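You operate a simulated robot arm through the tools that you are given. There is no shell and no other tool.

Carry out the task below with a simulated robot arm. There is one attempt and no reset: what you move stays moved.

TASK
Put things in order on the baking bench. At the end: the gold large weight stands on top of the orange empty tin (marked "BEANS"); the black sink plug stands on top of the chutney jar; the clear glass cup stands where the gold large weight stood; the green washing-up liquid (bottle, marked "WASHING UP") stands where the clear glass cup stood; whatever was shut is shut again. Leave all else as you found it, and nothing knocked over.

Only the result counts: the job must be done as asked and must still hold three seconds after the hand-in. Knocking over, shifting, dropping, spilling or breaking anything else fails it.

THE ROBOT
A 6-joint arm with a two-finger gripper, fixed in place. Base frame: the origin is at the foot of the arm, x ahead of it, y to its left, z up; the work surface is at about z = 0. Readings come in cm, degrees, newtons and seconds.
With the tool pointing down near the work surface it reaches from about 24 to 62 cm from the base axis. Its first joint turns from -66.0 to 66.0 degrees. Payload 1.37 kg.
The tool frame sits at the grasp point between the pads (the TCP): z along the fingers, y along the line on which they close. The tips reach 2.2 cm beyond it. The gripper opens to 9.2 cm; its body begins 6.5 cm behind the TCP.
Orientation is told as [roll, pitch, yaw] about the base's x, y, z axes, in that order, counted from this pose: with the fingers straight down and closing along the base's y, the tool's x points along the base's -x, its y along +y and its z along -z.

THE INTERFACE
- The arm moves only by the tool move_arm. Its arguments are lists of equal length, an entry for each row: "rotation": the turn, a rotation vector about the tool's x, y, z in degrees, a list of three; "translation": the shift along the tool's x, y, z in cm, a list of three; "gripper": the opening in per cent of the stroke, from 0 (shut) to 100 (fully open). In form: {"rotation": [[ax, ay, az], ...], "translation": [[x, y, z], ...], "gripper": [gripper, ...]}. A call has 1 to 20 rows; each row is the pose to reach, as a shift and turn from the pose commanded when the call began, along the tool's axes at that moment. A row lasts 0.2 s, in which the tool goes at most 5 cm and 8.6 degrees; a call with a longer step from one row to the next is refused whole, and so is a gripper value outside its range. Where a pose cannot be reached the arm comes as near as it can. A force on the tool above 40 N (or 10 N above the force at the start of the call, whichever is more), or a blocked arm, ends the call early, and 0.2 s more pass. Each finger travels about 5.99 cm/s and halts on what it meets, pressing with about 26 N; the grip force reading is that of the motor and also rises with nothing between the fingers. The clock runs only during rows and for 0.2 s after the last one: add rows that repeat a pose to give the fingers time. The reply holds the time, the measured pose of the TCP, the force on the tool along the base axes, the opening and the grip force, in the units named above and with some noise, with the torque about the TCP (base axes, N m) and any sound that the robot's microphone picked up.
- Cameras (640 x 400 px; columns grow to the right, rows downward): "scene" is fixed at [4.91, -46.03, 56.86]; the picture's right is [0.49, -0.87, 0.00], its down [-0.62, -0.35, -0.70] and it looks along [0.61, 0.35, -0.71] (base axes); focal length 283 px, centre (320, 200). "wrist" rides on the gripper at [7.1, 1.9, -10.2] in the tool frame; the picture's right is [-0.26, 0.97, 0.00], its down [-0.75, -0.20, -0.62] and it looks along [-0.60, -0.16, 0.78] (tool axes); focal length 280 px, centre (320, 200). There is no depth. A picture from a camera that has moved, and an enlarged one, comes with that camera's place and axes in the base frame and with its lens.
- get_image(camera): a new picture of that camera. The clock stands still meanwhile.
- enlarge(camera, box): a new picture of the part [left, top, right, bottom] of that camera's present view, enlarged. The clock stands still meanwhile.
- finish_job(): hands the job in; it is judged then, once.

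Nothing tells you positions but the pictures and the camera data. Unless the task says otherwise, let go and move clear before handing in.

The tools are called as a command line: name --argument value ..., lists and objects as JSON in quotes. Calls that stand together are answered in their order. move_arm: Moves the arm, as the interface text tells. Its arguments: {"type":"object","properties":{"rotation":{"type":"array"},"translation":{"type":"array"},"gripper":{"type":"array"}},"required":["rotation","translation","gripper"]} The other tools are called the same way: get_image (camera) takes a picture; enlarge (camera, box) takes an enlarged picture of a part of a camera's view; finish_job () hands the job in.

At the start:

```text
t: 0.0
tool_pos: [23.3, -29.23, 36.62]
orientation: [0.1, 0.0, 0.1]
ft_force: [0.0, 0.8, -0.2]
ft_torque: [0.01, -0.01, -0.01]
finger_gap: 9.24
grip_force: 0.1
```

scene: 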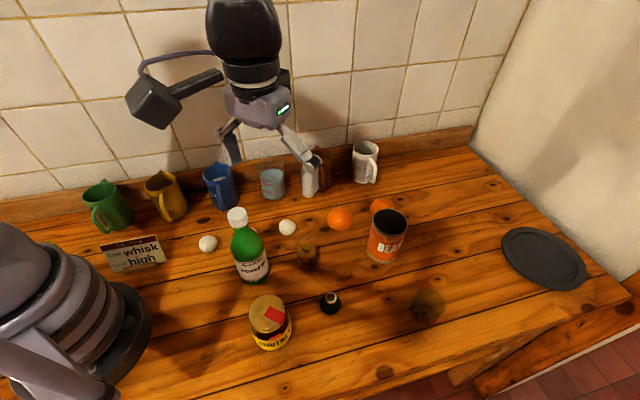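
wrist: 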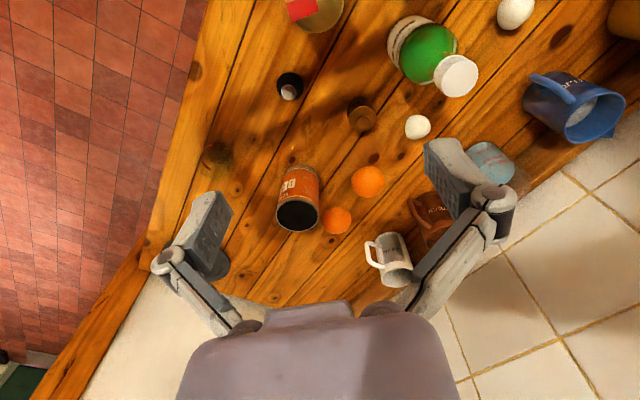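

I see a bench with mugs, a bottle, a jar, a tin, oranges, eggs and small objects. I'll first look closely before moving anything.

enlarge --camera "scene" --box '[180, 130, 340, 230]'

enlarge --camera "scene" --box '[200, 200, 360, 300]'

enlarge --camera "scene" --box '[230, 260, 390, 360]'

enlarge --camera "scene" --box '[310, 130, 470, 230]'

enlarge --camera "scene" --box '[320, 190, 480, 290]'

enlarge --camera "scene" --box '[70, 170, 230, 270]'

enlarge --camera "wrist" --box '[240, 0, 560, 200]'

enlarge --camera "wrist" --box '[240, 120, 560, 320]'

```text
4.00 times, centred on (260, 180) of scene
camera zoom: at [4.91, -46.03, 56.86], right [0.49, -0.87, 0.0], down [-0.62, -0.35, -0.7], along [0.61, 0.35, -0.71], focal length 1133 px, centre (560, 280)
```

zoom: 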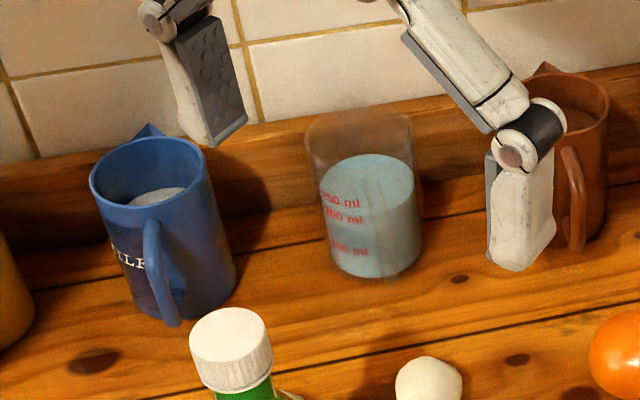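

```text
4.00 times, centred on (280, 250) of scene
camera zoom: at [4.91, -46.03, 56.86], right [0.49, -0.87, 0.0], down [-0.62, -0.35, -0.7], along [0.61, 0.35, -0.71], focal length 1133 px, centre (480, 0)
```

zoom: 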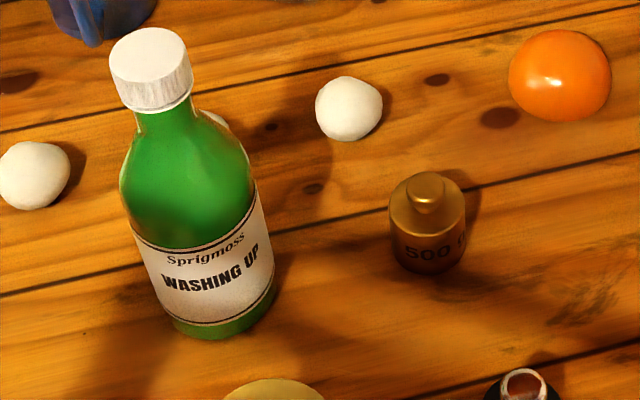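

```text
4.00 times, centred on (310, 310) of scene
camera zoom: at [4.91, -46.03, 56.86], right [0.49, -0.87, 0.0], down [-0.62, -0.35, -0.7], along [0.61, 0.35, -0.71], focal length 1133 px, centre (360, -240)
```

zoom: 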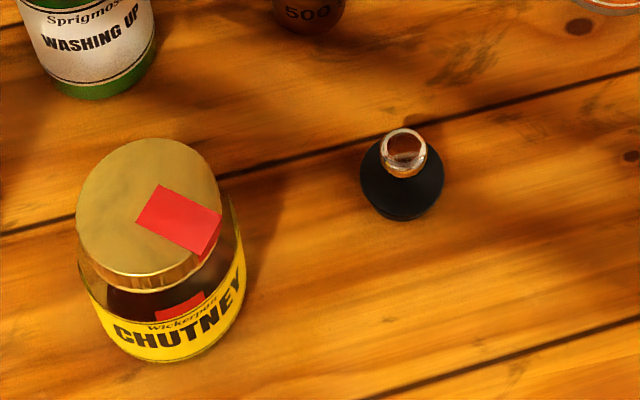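

```text
4.00 times, centred on (390, 180) of scene
camera zoom: at [4.91, -46.03, 56.86], right [0.49, -0.87, 0.0], down [-0.62, -0.35, -0.7], along [0.61, 0.35, -0.71], focal length 1133 px, centre (40, 280)
```

zoom: 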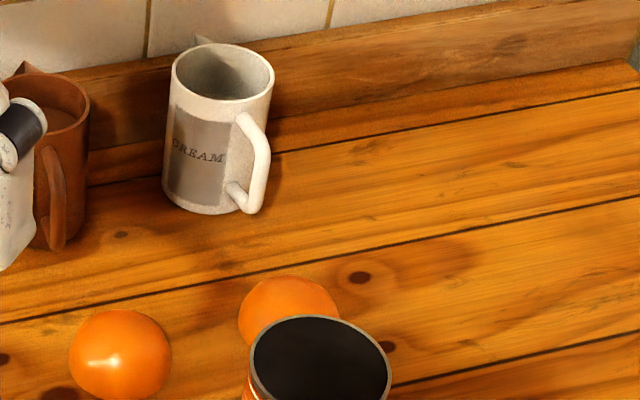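

```text
4.00 times, centred on (400, 240) of scene
camera zoom: at [4.91, -46.03, 56.86], right [0.49, -0.87, 0.0], down [-0.62, -0.35, -0.7], along [0.61, 0.35, -0.71], focal length 1133 px, centre (0, 40)
```

zoom: 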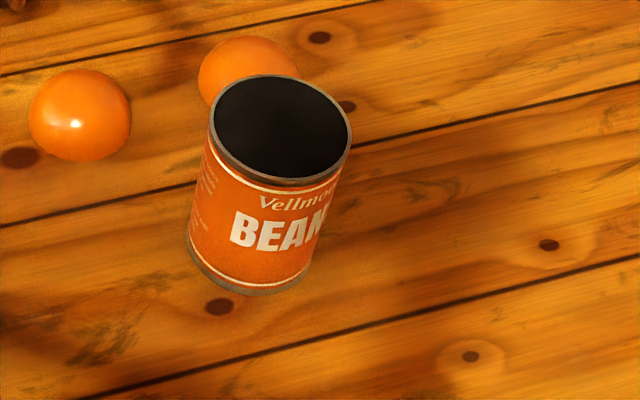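

```text
4.00 times, centred on (150, 220) of scene
camera zoom: at [4.91, -46.03, 56.86], right [0.49, -0.87, 0.0], down [-0.62, -0.35, -0.7], along [0.61, 0.35, -0.71], focal length 1133 px, centre (1000, 120)
```

zoom: 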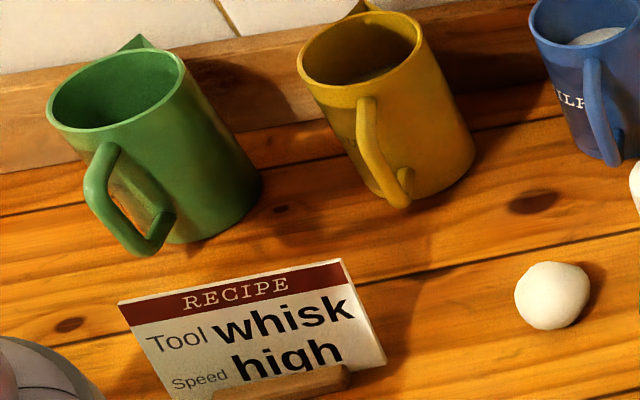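

```text
2.00 times, centred on (400, 100) of wrist
camera zoom: at [16.14, -27.36, 46.76], right [0.26, 0.97, 0.0], down [0.75, -0.2, 0.62], along [0.6, -0.16, -0.78], focal length 561 px, centre (160, 400)
```

zoom: 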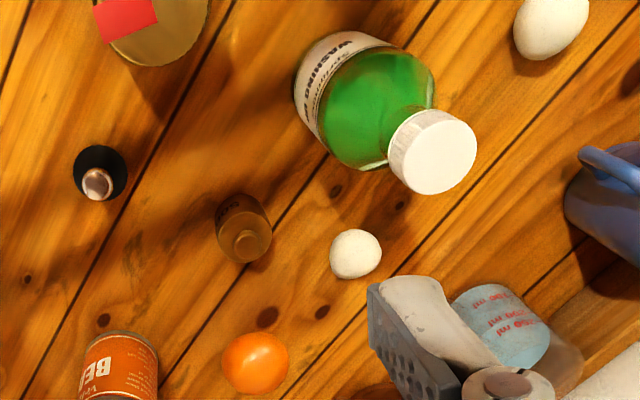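

```text
2.00 times, centred on (400, 220) of wrist
camera zoom: at [16.14, -27.36, 46.76], right [0.26, 0.97, 0.0], down [0.75, -0.2, 0.62], along [0.6, -0.16, -0.78], focal length 561 px, centre (160, 160)
```

zoom: 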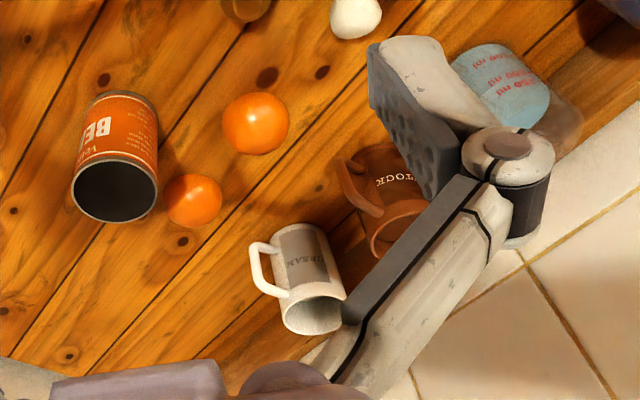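

The tin's top is dark, and I need to know whether it is open or closed there, so I enlarge it, along with the jar lid, cup and weight.

enlarge --camera "scene" --box '[360, 195, 424, 235]'

enlarge --camera "wrist" --box '[258, 155, 338, 205]'

enlarge --camera "wrist" --box '[258, 190, 338, 240]'

enlarge --camera "scene" --box '[240, 150, 320, 200]'

enlarge --camera "scene" --box '[280, 230, 344, 270]'

enlarge --camera "scene" --box '[240, 290, 320, 340]'

enlarge --camera "scene" --box '[480, 210, 640, 310]'

```text
10.00 times, centred on (392, 215) of scene
camera zoom: at [4.91, -46.03, 56.86], right [0.49, -0.87, 0.0], down [-0.62, -0.35, -0.7], along [0.61, 0.35, -0.71], focal length 2831 px, centre (-400, 50)
```

zoom: 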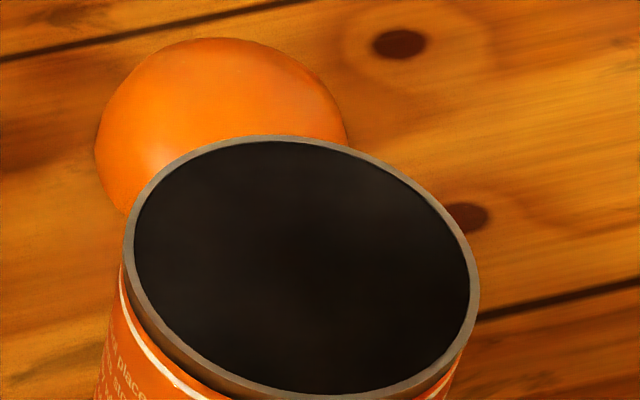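

```text
8.00 times, centred on (298, 180) of wrist
camera zoom: at [16.14, -27.36, 46.76], right [0.26, 0.97, 0.0], down [0.75, -0.2, 0.62], along [0.6, -0.16, -0.78], focal length 2243 px, centre (496, 360)
```

zoom: 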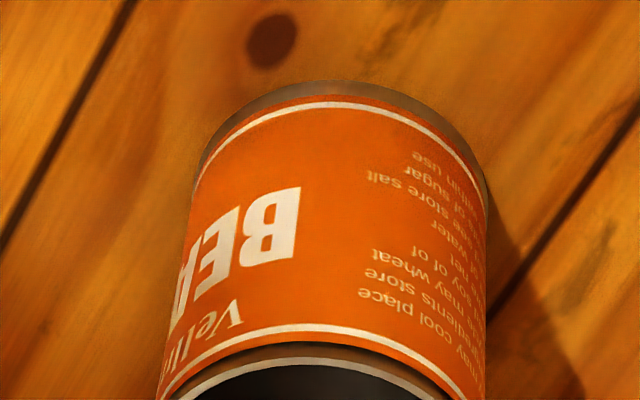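

```text
8.00 times, centred on (298, 215) of wrist
camera zoom: at [16.14, -27.36, 46.76], right [0.26, 0.97, 0.0], down [0.75, -0.2, 0.62], along [0.6, -0.16, -0.78], focal length 2243 px, centre (496, 80)
```

zoom: 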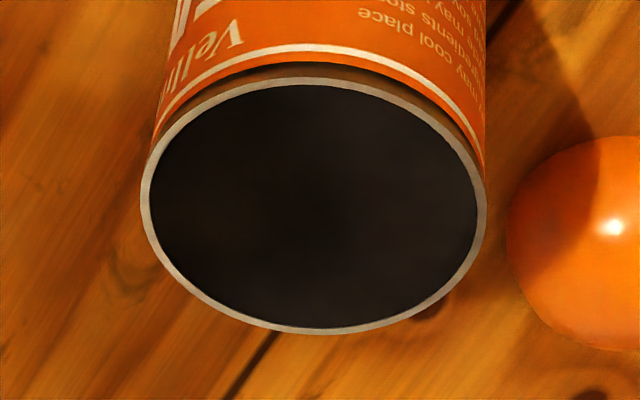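

```text
8.00 times, centred on (280, 175) of scene
camera zoom: at [4.91, -46.03, 56.86], right [0.49, -0.87, 0.0], down [-0.62, -0.35, -0.7], along [0.61, 0.35, -0.71], focal length 2265 px, centre (640, 400)
```

zoom: 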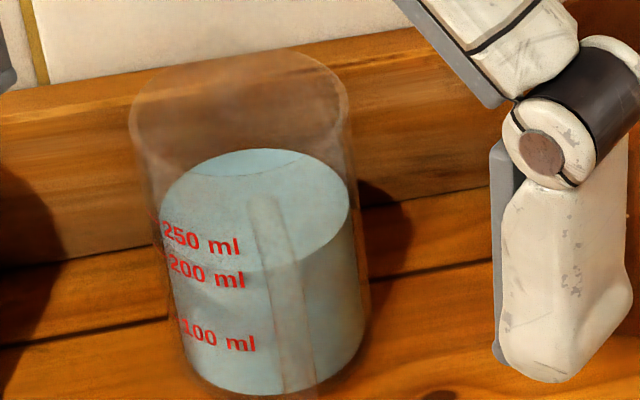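

```text
10.00 times, centred on (312, 250) of scene
camera zoom: at [4.91, -46.03, 56.86], right [0.49, -0.87, 0.0], down [-0.62, -0.35, -0.7], along [0.61, 0.35, -0.71], focal length 2831 px, centre (400, -300)
```

zoom: 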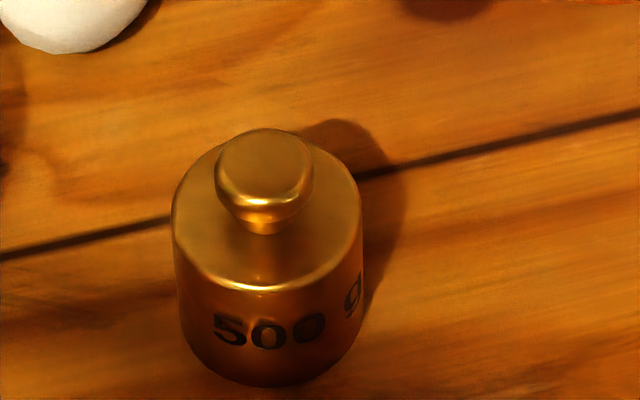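

```text
8.00 times, centred on (280, 315) of scene
camera zoom: at [4.91, -46.03, 56.86], right [0.49, -0.87, 0.0], down [-0.62, -0.35, -0.7], along [0.61, 0.35, -0.71], focal length 2265 px, centre (640, -720)
```

zoom: 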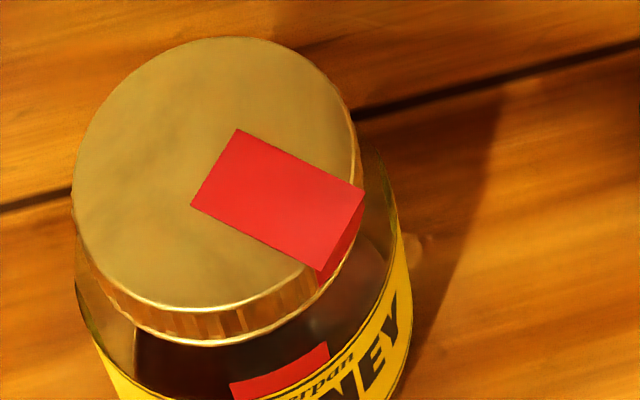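

```text
4.00 times, centred on (560, 260) of scene
camera zoom: at [4.91, -46.03, 56.86], right [0.49, -0.87, 0.0], down [-0.62, -0.35, -0.7], along [0.61, 0.35, -0.71], focal length 1133 px, centre (-640, -40)
```

zoom: 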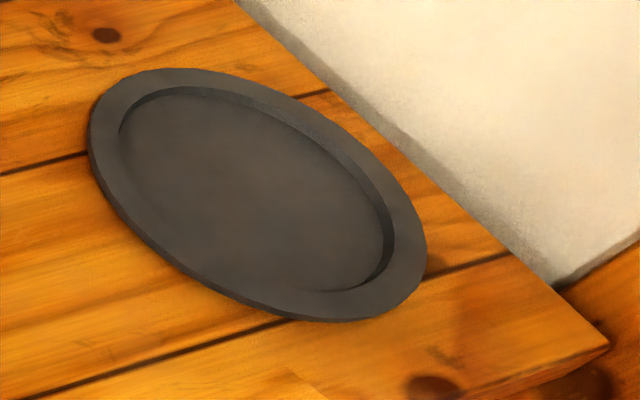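

The tin sits at about (46, -39.7) with its top near z = 10.8, the weight at (34.8, -25.3), the cup at (50.3, -4.6), the bottle at (26.2, -17.2), the plug at (27.8, -35.3) and the jar at (17.4, -28.3). I'll bring the wrist camera closer over the tin to see whether the dark top is a hole, and test the reach there.

move_arm --rotation '[[0, 0, 0], [0, 0, 0], [0, 0, 0], [0, 0, 0], [0, 0, 0], [0, 0, 0]]' --translation '[[-2.5, -1.6, 2.3], [-5, -3.1, 4.6], [-7.6, -4.7, 7], [-10.2, -6.2, 9.3], [-12.7, -7.8, 11.6], [-12.7, -7.8, 11.6]]' --gripper '[100, 100, 100, 100, 100, 100]'

get_image --camera "wrist"

get_image --camera "scene"

```text
t: 1.4
tool_pos: [35.84, -37.22, 25.12]
orientation: [-0.1, 0.0, 0.0]
ft_force: [-0.2, -0.1, -0.2]
ft_torque: [0.0, 0.03, 0.02]
finger_gap: 9.22
grip_force: 0.1
```

```text
taken
camera wrist: at [28.75, -35.44, 35.3], right [0.26, 0.97, 0.0], down [0.75, -0.2, 0.62], along [0.6, -0.16, -0.78], focal length 280 px, centre (320, 200)
```

wrist: 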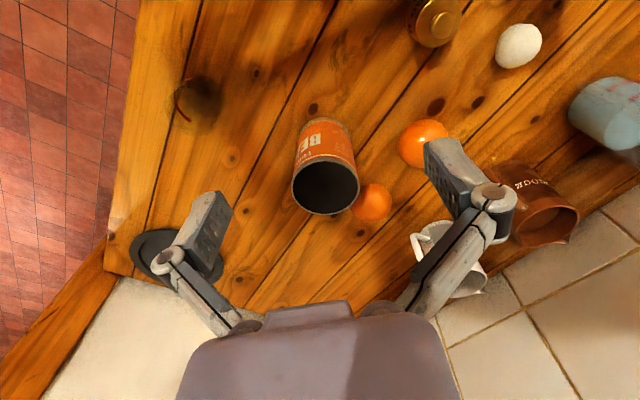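

```text
taken
```

scene: 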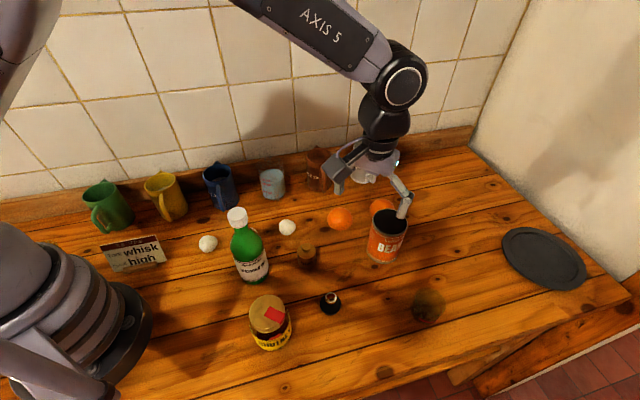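

There is a dark smudge on the bench near scene pixel (427, 307) that I want to identify, and I want a closer look inside the tin.

enlarge --camera "wrist" --box '[278, 145, 374, 205]'

enlarge --camera "wrist" --box '[278, 165, 374, 225]'

enlarge --camera "wrist" --box '[140, 60, 268, 140]'

enlarge --camera "scene" --box '[375, 270, 487, 340]'

enlarge --camera "scene" --box '[310, 130, 438, 210]'

enlarge --camera "wrist" --box '[390, 60, 640, 216]'

```text
6.67 times, centred on (326, 175) of wrist
camera zoom: at [28.75, -35.44, 35.3], right [0.26, 0.97, 0.0], down [0.75, -0.2, 0.62], along [0.6, -0.16, -0.78], focal length 1869 px, centre (280, 367)
```

zoom: 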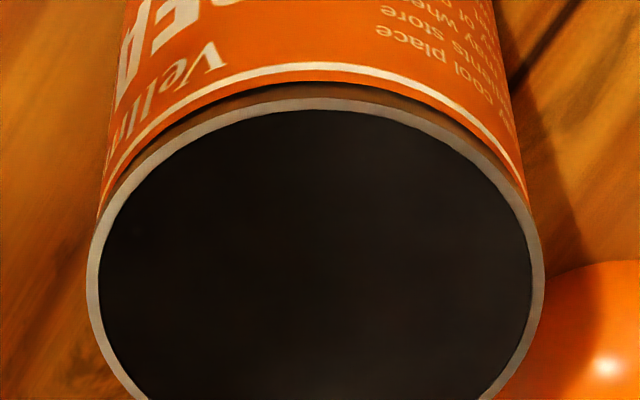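

```text
6.67 times, centred on (326, 195) of wrist
camera zoom: at [28.75, -35.44, 35.3], right [0.26, 0.97, 0.0], down [0.75, -0.2, 0.62], along [0.6, -0.16, -0.78], focal length 1869 px, centre (280, 233)
```

zoom: 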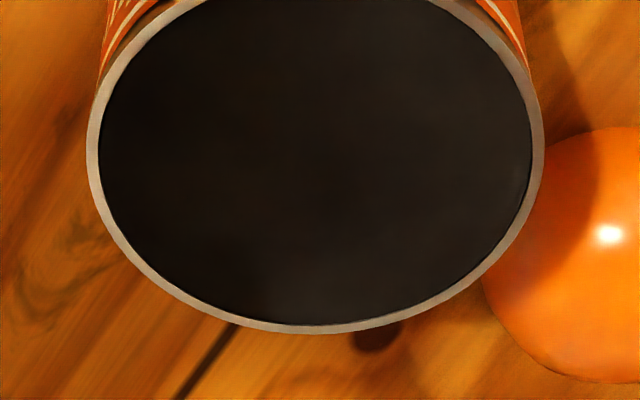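

```text
5.00 times, centred on (204, 100) of wrist
camera zoom: at [28.75, -35.44, 35.3], right [0.26, 0.97, 0.0], down [0.75, -0.2, 0.62], along [0.6, -0.16, -0.78], focal length 1402 px, centre (900, 700)
```

zoom: 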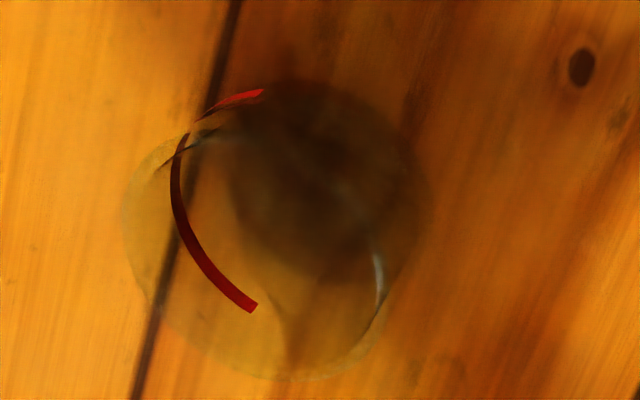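

```text
5.71 times, centred on (431, 305) of scene
camera zoom: at [4.91, -46.03, 56.86], right [0.49, -0.87, 0.0], down [-0.62, -0.35, -0.7], along [0.61, 0.35, -0.71], focal length 1618 px, centre (-314, -400)
```

zoom: 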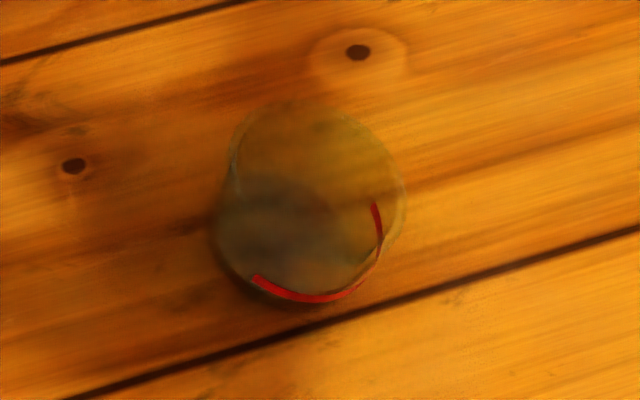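

```text
5.00 times, centred on (374, 170) of scene
camera zoom: at [4.91, -46.03, 56.86], right [0.49, -0.87, 0.0], down [-0.62, -0.35, -0.7], along [0.61, 0.35, -0.71], focal length 1416 px, centre (50, 350)
```

zoom: 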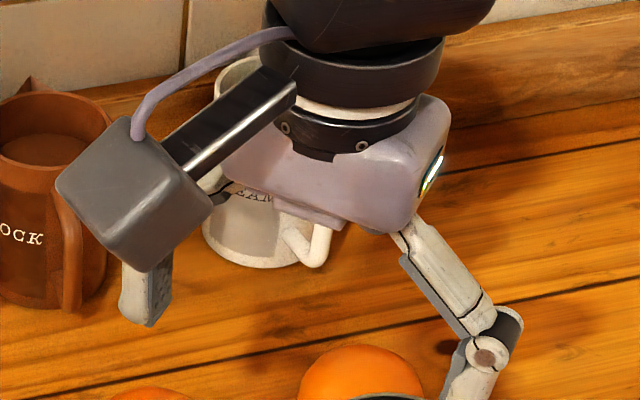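

```text
2.56 times, centred on (515, 138) of wrist
camera zoom: at [28.75, -35.44, 35.3], right [0.26, 0.97, 0.0], down [0.75, -0.2, 0.62], along [0.6, -0.16, -0.78], focal length 718 px, centre (-179, 359)
```

zoom: 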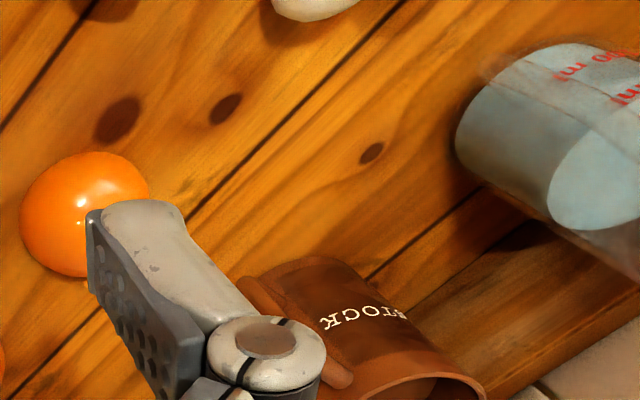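

That smudge is a second, nearly invisible transparent vessel with a red mark, so "the clear glass cup" may well be that one, not the graduated beaker of water. I'll move the wrist camera to view it closer.

move_arm --rotation '[[0, 0, 0], [0, 0, 0], [0, 0, 0], [0, 0, 0], [0, 0, 0], [0, 0, 0]]' --translation '[[2, -2.2, 1.5], [4, -4.4, 3], [6, -6.6, 4.5], [7.8, -8.8, 6], [7.8, -8.8, 7.5], [7.8, -8.8, 7.5]]' --gripper '[100, 100, 100, 100, 100, 100]'

get_image --camera "wrist"

get_image --camera "scene"

```text
t: 2.8
tool_pos: [28.02, -45.84, 17.45]
orientation: [0.0, 0.0, 0.0]
ft_force: [-0.6, -0.8, 0.6]
ft_torque: [0.0, 0.02, -0.01]
finger_gap: 9.21
grip_force: 0.0
```

```text
taken
camera wrist: at [20.92, -43.98, 27.65], right [0.26, 0.97, 0.0], down [0.75, -0.2, 0.63], along [0.6, -0.16, -0.78], focal length 280 px, centre (320, 200)
```

wrist: 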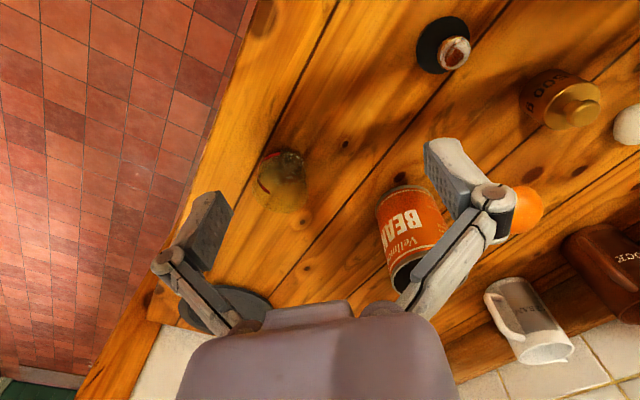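

```text
taken
```

scene: 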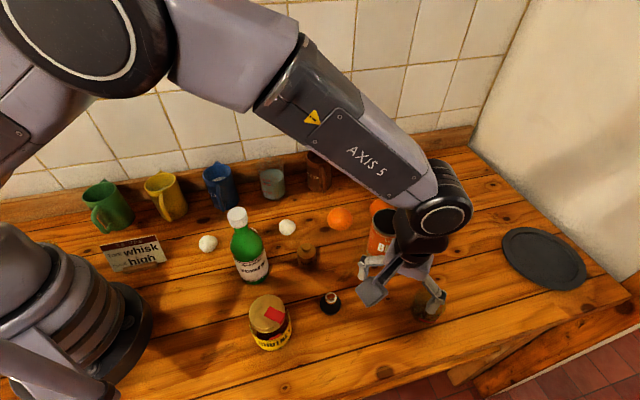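

enlarge --camera "wrist" --box '[232, 140, 328, 220]'

enlarge --camera "wrist" --box '[360, 170, 480, 300]'

enlarge --camera "wrist" --box '[400, 0, 640, 150]'

enlarge --camera "scene" --box '[340, 230, 468, 330]'

```text
5.00 times, centred on (280, 180) of wrist
camera zoom: at [20.92, -43.98, 27.65], right [0.26, 0.97, 0.0], down [0.75, -0.2, 0.63], along [0.6, -0.16, -0.78], focal length 1402 px, centre (520, 300)
```

zoom: 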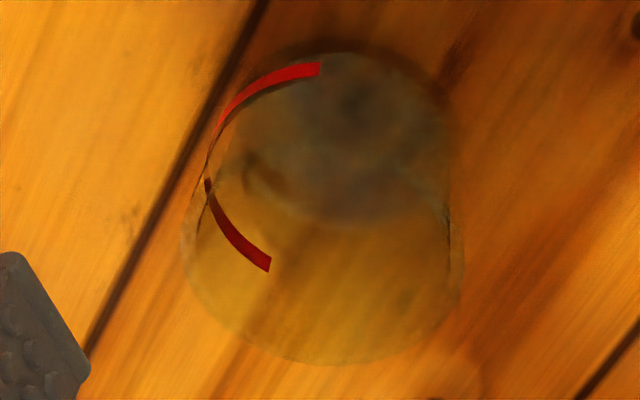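

```text
3.08 times, centred on (420, 235) of wrist
camera zoom: at [20.92, -43.98, 27.65], right [0.26, 0.97, 0.0], down [0.75, -0.2, 0.63], along [0.6, -0.16, -0.78], focal length 863 px, centre (12, 92)
```

zoom: 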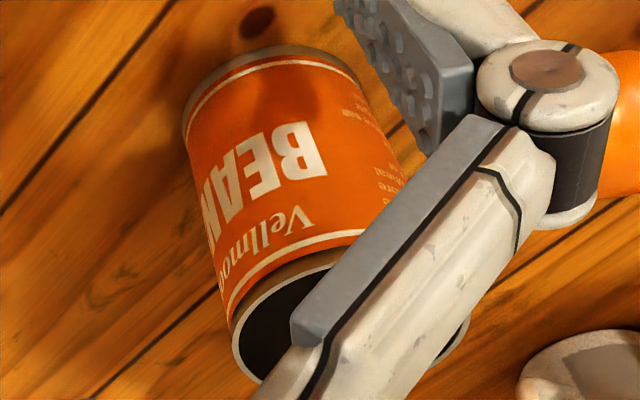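

```text
2.67 times, centred on (520, 75) of wrist
camera zoom: at [20.92, -43.98, 27.65], right [0.26, 0.97, 0.0], down [0.75, -0.2, 0.63], along [0.6, -0.16, -0.78], focal length 748 px, centre (-213, 533)
```

zoom: 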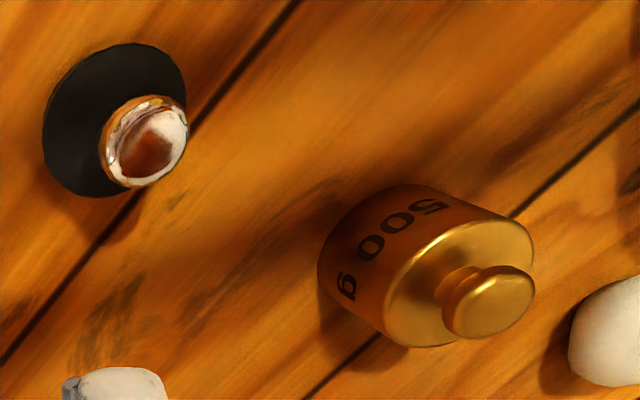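

```text
4.00 times, centred on (404, 280) of scene
camera zoom: at [4.91, -46.03, 56.86], right [0.49, -0.87, 0.0], down [-0.62, -0.35, -0.7], along [0.61, 0.35, -0.71], focal length 1133 px, centre (-16, -120)
```

zoom: 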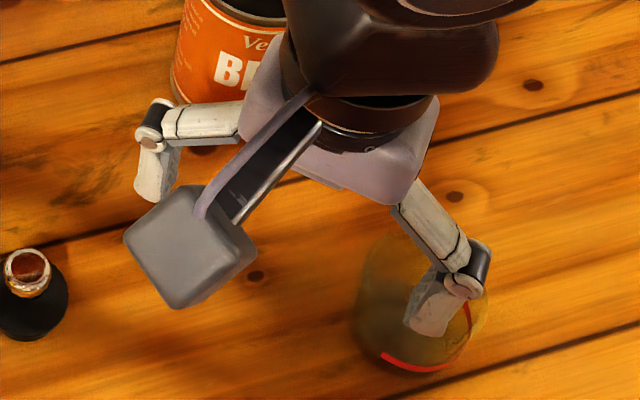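

The second vessel is an empty clear glass cup about 5.7 cm across at roughly (36.5, -52.4), so that is the "clear glass cup"; the beaker of water stays put. Next I look closely at the plug and the jar.

move_arm --rotation '[[0, 0, 0], [0, 0, 0], [0, 0, 0], [0, 0, 0], [0, 0, 0]]' --translation '[[1.5, 3, 1], [3, 6, 2], [4.5, 9, 3], [5.7, 12, 4], [5.7, 12, 4]]' --gripper '[100, 100, 100, 100, 100]'

get_image --camera "wrist"

get_image --camera "scene"

```text
t: 4.0
tool_pos: [22.29, -33.91, 13.67]
orientation: [0.0, 0.0, 0.0]
ft_force: [-0.4, 0.1, -1.3]
ft_torque: [0.01, 0.0, -0.02]
finger_gap: 9.21
grip_force: 0.0
```

```text
taken
camera wrist: at [15.21, -31.98, 23.85], right [0.26, 0.97, 0.0], down [0.75, -0.2, 0.63], along [0.6, -0.16, -0.78], focal length 280 px, centre (320, 200)
```

wrist: 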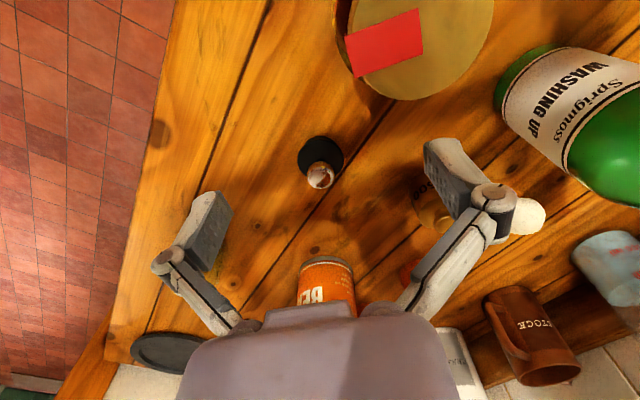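

```text
taken
```

scene: 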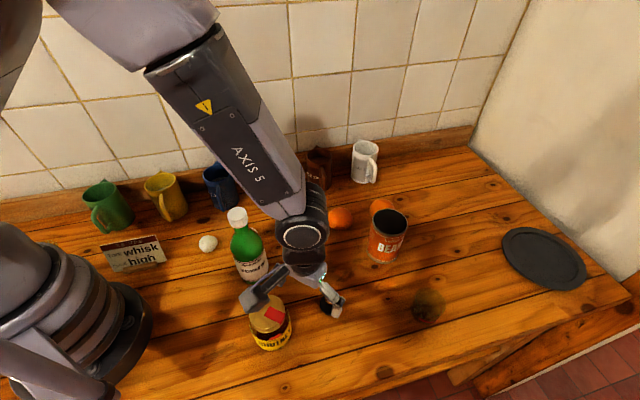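

enlarge --camera "wrist" --box '[280, 120, 360, 200]'

enlarge --camera "wrist" --box '[320, 0, 520, 125]'

enlarge --camera "scene" --box '[230, 260, 358, 360]'

```text
5.00 times, centred on (320, 160) of wrist
camera zoom: at [15.21, -31.98, 23.85], right [0.26, 0.97, 0.0], down [0.75, -0.2, 0.63], along [0.6, -0.16, -0.78], focal length 1402 px, centre (320, 400)
```

zoom: 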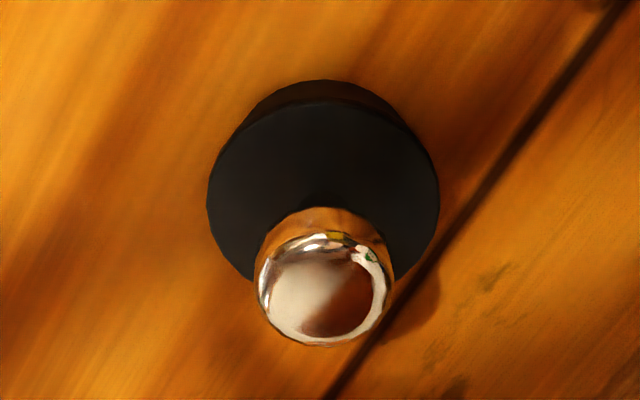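

```text
3.20 times, centred on (420, 62) of wrist
camera zoom: at [15.21, -31.98, 23.85], right [0.26, 0.97, 0.0], down [0.75, -0.2, 0.63], along [0.6, -0.16, -0.78], focal length 897 px, centre (0, 640)
```

zoom: 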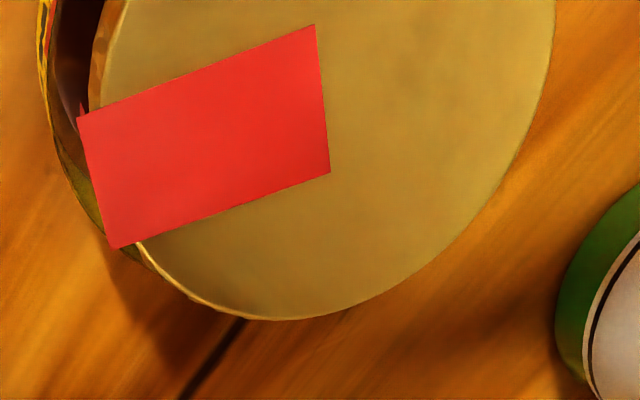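

```text
4.00 times, centred on (294, 310) of scene
camera zoom: at [4.91, -46.03, 56.86], right [0.49, -0.87, 0.0], down [-0.62, -0.35, -0.7], along [0.61, 0.35, -0.71], focal length 1133 px, centre (424, -240)
```

zoom: 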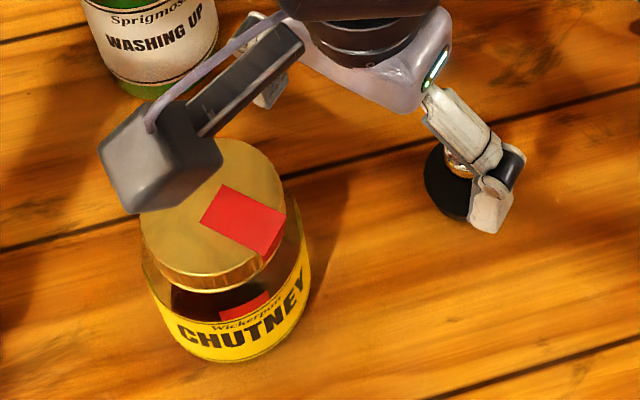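

The plug at about (27.85, -35.25) has a tapered black body up to z ≈ 2 and a 2.2 cm chrome knob up to z ≈ 5; the jar lid centre is about (17.6, -28.4) at z ≈ 10–11. I'll go above the plug and check the alignment.

move_arm --rotation '[[0, 0, 0], [0, 0, 0], [0, 0, 0], [0, 0, 0]]' --translation '[[-2, -0.5, 1.5], [-4, -1, 3], [-5.35, -1.42, 5], [-5.35, -1.42, 5]]' --gripper '[100, 80, 70, 70]'

get_image --camera "wrist"

enlarge --camera "scene" --box '[280, 250, 408, 330]'

```text
t: 5.0
tool_pos: [27.73, -35.39, 8.79]
orientation: [-0.1, 0.0, 0.0]
ft_force: [-0.2, 0.3, -0.4]
ft_torque: [0.02, 0.0, -0.02]
finger_gap: 6.42
grip_force: 0.0
```

```text
taken
camera wrist: at [20.6, -33.46, 18.85], right [0.26, 0.96, 0.0], down [0.75, -0.2, 0.62], along [0.6, -0.16, -0.78], focal length 280 px, centre (320, 200)
```

wrist: 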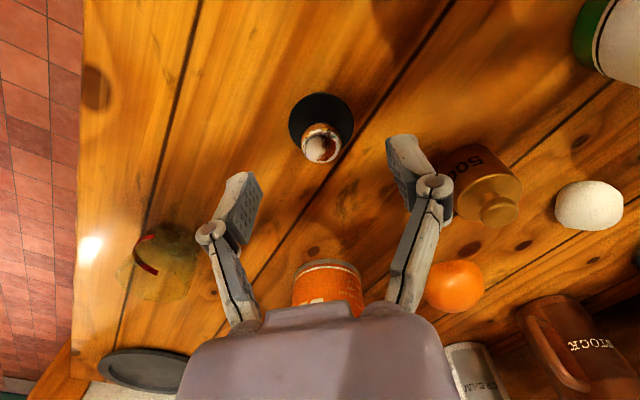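

```text
5.00 times, centred on (344, 290) of scene
camera zoom: at [4.91, -46.03, 56.86], right [0.49, -0.87, 0.0], down [-0.62, -0.35, -0.7], along [0.61, 0.35, -0.71], focal length 1416 px, centre (200, -250)
```

zoom: 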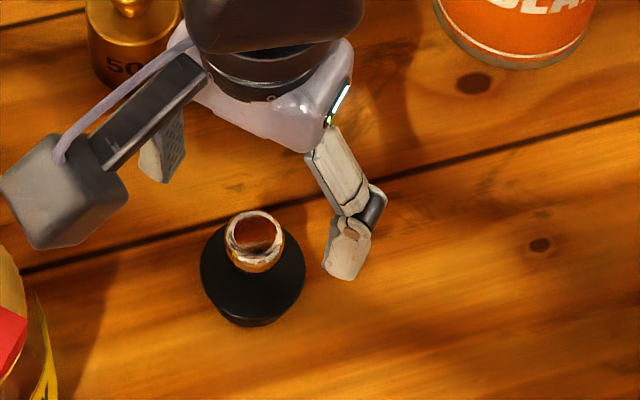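

enlarge --camera "wrist" --box '[272, 80, 368, 170]'

enlarge --camera "wrist" --box '[100, 200, 228, 320]'

enlarge --camera "wrist" --box '[420, 130, 548, 240]'

```text
4.44 times, centred on (320, 125) of wrist
camera zoom: at [20.6, -33.46, 18.85], right [0.26, 0.96, 0.0], down [0.75, -0.2, 0.62], along [0.6, -0.16, -0.78], focal length 1246 px, centre (320, 533)
```

zoom: 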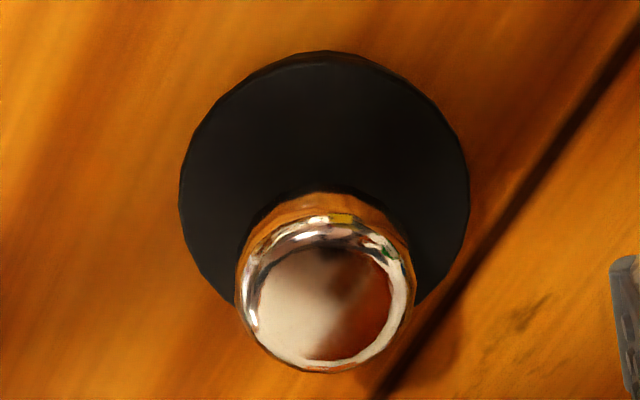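

```text
3.33 times, centred on (164, 260) of wrist
camera zoom: at [20.6, -33.46, 18.85], right [0.26, 0.96, 0.0], down [0.75, -0.2, 0.62], along [0.6, -0.16, -0.78], focal length 935 px, centre (840, 0)
```

zoom: 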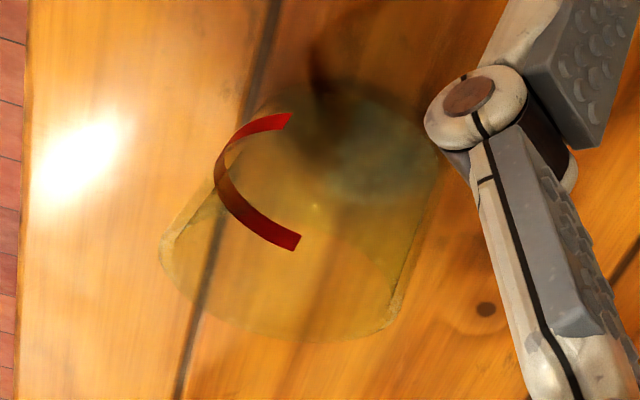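

```text
3.64 times, centred on (484, 185) of wrist
camera zoom: at [20.6, -33.46, 18.85], right [0.26, 0.96, 0.0], down [0.75, -0.2, 0.62], along [0.6, -0.16, -0.78], focal length 1020 px, centre (-276, 254)
```

zoom: 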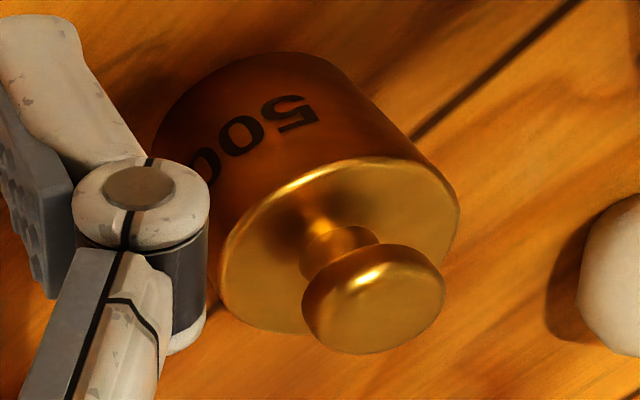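

The TCP is centred on the plug's knob (≈ 27.8, -35.4). I'll lower to grip the knob at z ≈ 4.6 and close.

move_arm --rotation '[[0, 0, 0], [0, 0, 0], [0, 0, 0], [0, 0, 0], [0, 0, 0], [0, 0, 0], [0, 0, 0], [0, 0, 0]]' --translation '[[0, 0, 1.5], [0, 0, 3], [0, 0, 4.1], [0, 0, 4.1], [0, 0, 4.1], [0, 0, 4.1], [0, 0, 4.1], [0, 0, 4.1]]' --gripper '[70, 70, 70, 70, 40, 15, 0, 0]'

get_image --camera "wrist"

enlarge --camera "scene" --box '[280, 250, 408, 330]'

```text
t: 6.8
tool_pos: [27.61, -35.34, 4.45]
orientation: [0.0, 0.1, 0.0]
ft_force: [0.1, 0.2, 0.2]
ft_torque: [0.0, -0.01, 0.01]
finger_gap: 2.19
grip_force: 26.1
```

```text
taken
camera wrist: at [20.65, -33.48, 14.6], right [0.26, 0.97, 0.0], down [0.75, -0.2, 0.62], along [0.6, -0.16, -0.78], focal length 280 px, centre (320, 200)
```

wrist: 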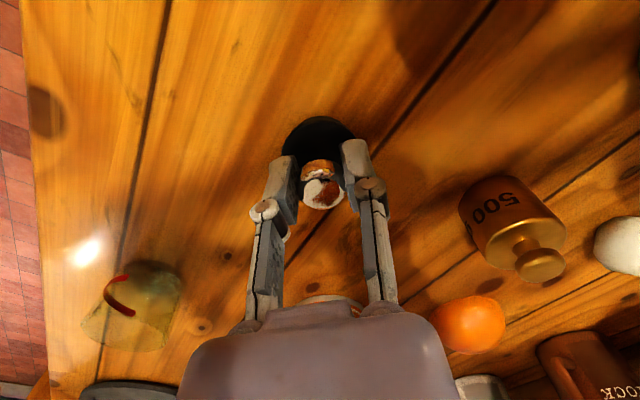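

```text
5.00 times, centred on (344, 290) of scene
camera zoom: at [4.91, -46.03, 56.86], right [0.49, -0.87, 0.0], down [-0.62, -0.35, -0.7], along [0.61, 0.35, -0.71], focal length 1416 px, centre (200, -250)
```

zoom: 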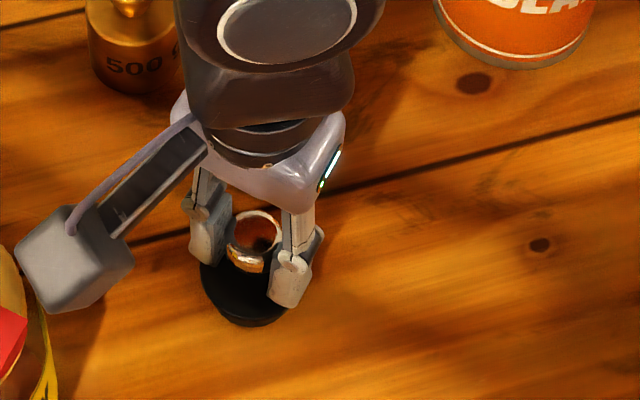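

The knob is held (gap 2.19). I lift straight up and carry the plug above the jar, then look.

move_arm --rotation '[[0, 0, 0], [0, 0, 0], [0, 0, 0], [0, 0, 0], [0, 0, 0], [0, 0, 0], [0, 0, 0], [0, 0, 0], [0, 0, 0], [0, 0, 0], [0, 0, 0]]' --translation '[[0, 0, -1], [0, 0, -3.5], [0, 0, -6.5], [0, 0, -9.5], [0, 0, -12.5], [0, 0, -15], [2.5, 1.7, -15], [5, 3.4, -15], [7.7, 5.1, -15], [10.25, 6.85, -15], [10.25, 6.85, -15]]' --gripper '[0, 0, 0, 0, 0, 0, 0, 0, 0, 0, 0]'

get_image --camera "wrist"

enlarge --camera "scene" --box '[200, 230, 360, 370]'

```text
t: 9.2
tool_pos: [17.16, -28.53, 19.32]
orientation: [0.0, -0.1, 0.0]
ft_force: [0.8, 0.4, -0.2]
ft_torque: [0.02, 0.02, -0.02]
finger_gap: 2.2
grip_force: 26.2
```

```text
taken
camera wrist: at [10.14, -26.64, 29.59], right [0.26, 0.97, 0.0], down [0.75, -0.2, 0.63], along [0.6, -0.16, -0.78], focal length 280 px, centre (320, 200)
```

wrist: 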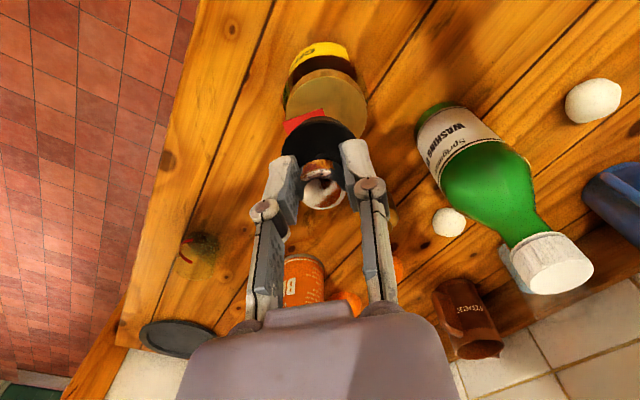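

```text
2.86 times, centred on (280, 300) of scene
camera zoom: at [4.91, -46.03, 56.86], right [0.49, -0.87, 0.0], down [-0.62, -0.35, -0.7], along [0.61, 0.35, -0.71], focal length 809 px, centre (434, -86)
```

zoom: 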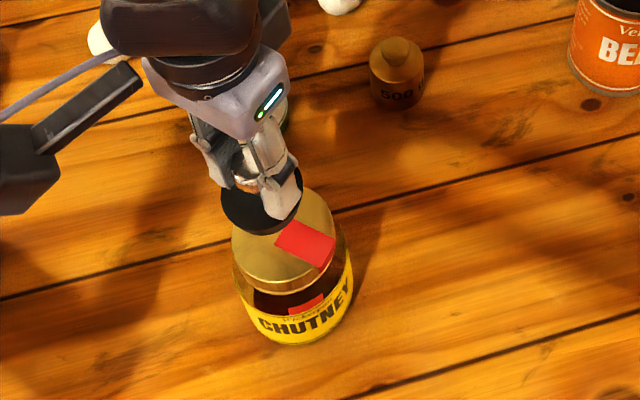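

enlarge --camera "wrist" --box '[264, 30, 392, 150]'

enlarge --camera "scene" --box '[245, 270, 325, 350]'

```text
3.33 times, centred on (328, 90) of wrist
camera zoom: at [10.14, -26.64, 29.59], right [0.26, 0.97, 0.0], down [0.75, -0.2, 0.63], along [0.6, -0.16, -0.78], focal length 935 px, centre (293, 567)
```

zoom: 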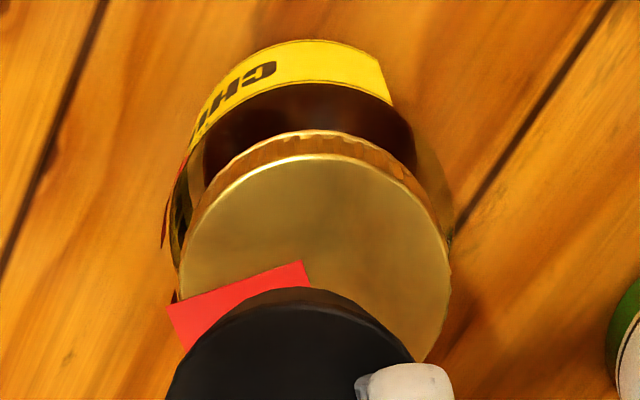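

```text
5.00 times, centred on (285, 310) of scene
camera zoom: at [4.91, -46.03, 56.86], right [0.49, -0.87, 0.0], down [-0.62, -0.35, -0.7], along [0.61, 0.35, -0.71], focal length 1416 px, centre (495, -350)
```

zoom: 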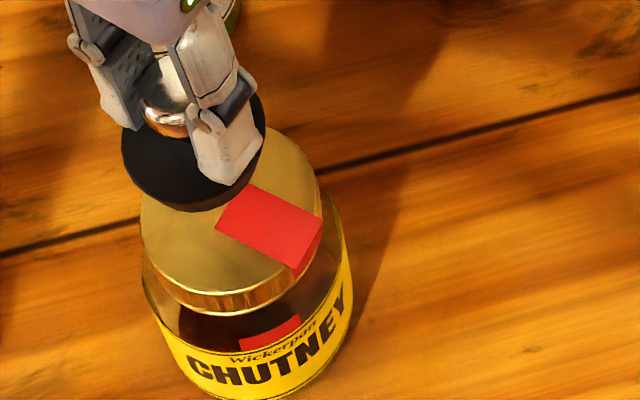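

The lid centre comes out near (17.95, -28.3, z ≈ 10), with the red seal tape running from the centre toward -y. I'll set the plug slightly toward +y of centre, lowering in small steps with force checks.

move_arm --rotation '[[0, 0, 0], [0, 0, 0], [0, 0, 0], [0, 0, 0], [0, 0, 0]]' --translation '[[-0.71, 0.9, 0.5], [-0.71, 0.9, 2], [-0.71, 0.9, 3.2], [-0.71, 0.9, 4], [-0.71, 0.9, 4]]' --gripper '[0, 0, 0, 0, 0]'

enlarge --camera "wrist" --box '[250, 30, 410, 220]'

enlarge --camera "scene" --box '[235, 270, 325, 350]'

```text
t: 10.4
tool_pos: [18.17, -27.43, 15.36]
orientation: [0.1, 0.0, 0.0]
ft_force: [-0.3, 0.3, -1.0]
ft_torque: [0.01, 0.0, 0.02]
finger_gap: 2.19
grip_force: 25.9
```

```text
2.11 times, centred on (330, 125) of wrist
camera zoom: at [11.09, -25.59, 25.54], right [0.26, 0.97, 0.0], down [0.75, -0.2, 0.62], along [0.6, -0.16, -0.78], focal length 590 px, centre (299, 358)
```

zoom: 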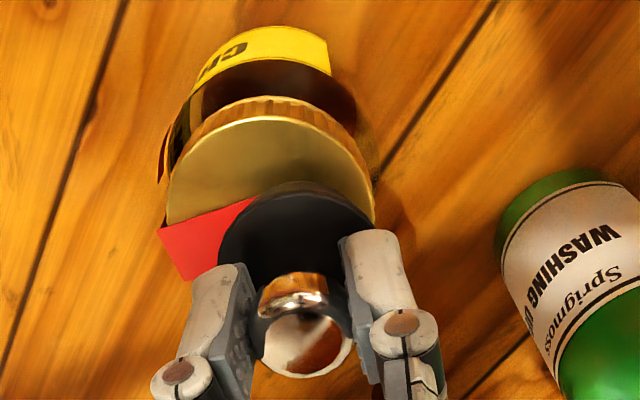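

```text
5.00 times, centred on (280, 310) of scene
camera zoom: at [4.91, -46.03, 56.86], right [0.49, -0.87, 0.0], down [-0.62, -0.35, -0.7], along [0.61, 0.35, -0.71], focal length 1416 px, centre (520, -350)
```

zoom: 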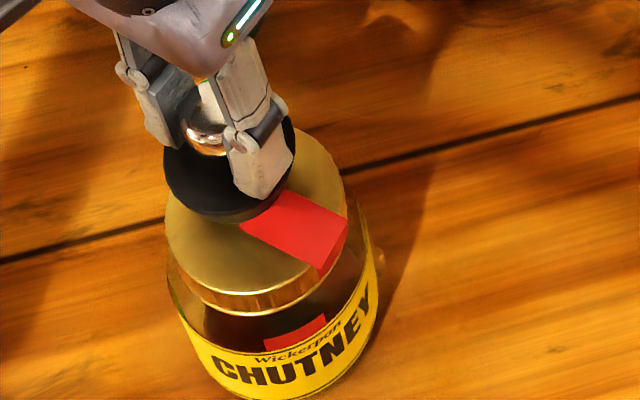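

The plug is about 1 cm above the lid and offset slightly toward +y as intended. I trim the offset and creep down.

move_arm --rotation '[[0, 0, 0], [0, 0, 0], [0, 0, 0], [0, 0, 0]]' --translation '[[0.2, -0.2, 0.2], [0.2, -0.2, 0.4], [0.2, -0.2, 0.55], [0.2, -0.2, 0.55]]' --gripper '[0, 0, 0, 0]'

move_arm --rotation '[[0, 0, 0], [0, 0, 0]]' --translation '[[0, 0, 0.1], [0, 0, 0.2]]' --gripper '[0, 0]'

enlarge --camera "scene" --box '[235, 270, 325, 350]'

```text
t: 11.4
tool_pos: [17.89, -27.8, 14.83]
orientation: [0.0, 0.0, -0.2]
ft_force: [0.3, 1.0, -0.3]
ft_torque: [0.01, -0.02, 0.0]
finger_gap: 2.19
grip_force: 26.4
```

```text
t: 12.0
tool_pos: [17.94, -27.76, 14.6]
orientation: [0.0, 0.0, 0.0]
ft_force: [0.3, 0.3, -0.5]
ft_torque: [-0.01, 0.01, 0.02]
finger_gap: 2.19
grip_force: 26.2
```

```text
5.00 times, centred on (280, 310) of scene
camera zoom: at [4.91, -46.03, 56.86], right [0.49, -0.87, 0.0], down [-0.62, -0.35, -0.7], along [0.61, 0.35, -0.71], focal length 1416 px, centre (520, -350)
```

zoom: 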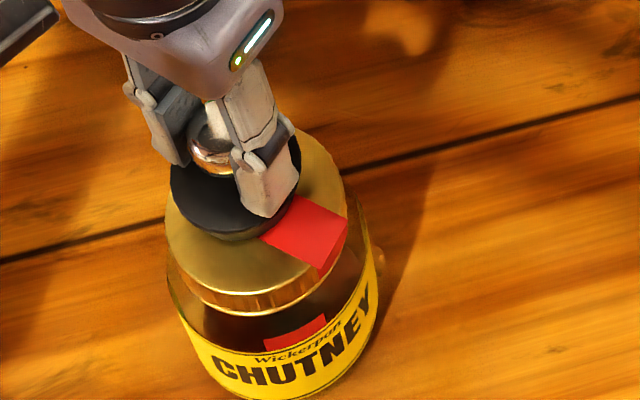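

move_arm --rotation '[[0, 0, 0], [0, 0, 0]]' --translation '[[0, 0, 0.15], [0, 0, 0.15]]' --gripper '[0, 0]'

move_arm --rotation '[[0, 0, 0], [0, 0, 0]]' --translation '[[0, 0, 0.1], [0, 0, 0.1]]' --gripper '[0, 0]'

```text
t: 12.6
tool_pos: [18.02, -27.7, 14.46]
orientation: [0.0, 0.0, 0.0]
ft_force: [0.8, -0.6, -0.2]
ft_torque: [0.03, 0.01, -0.01]
finger_gap: 2.2
grip_force: 26.0
```

```text
t: 13.2
tool_pos: [18.02, -27.81, 14.45]
orientation: [0.1, 0.0, 0.0]
ft_force: [-0.2, 0.0, 0.9]
ft_torque: [0.01, -0.01, 0.03]
finger_gap: 2.21
grip_force: 25.7
```

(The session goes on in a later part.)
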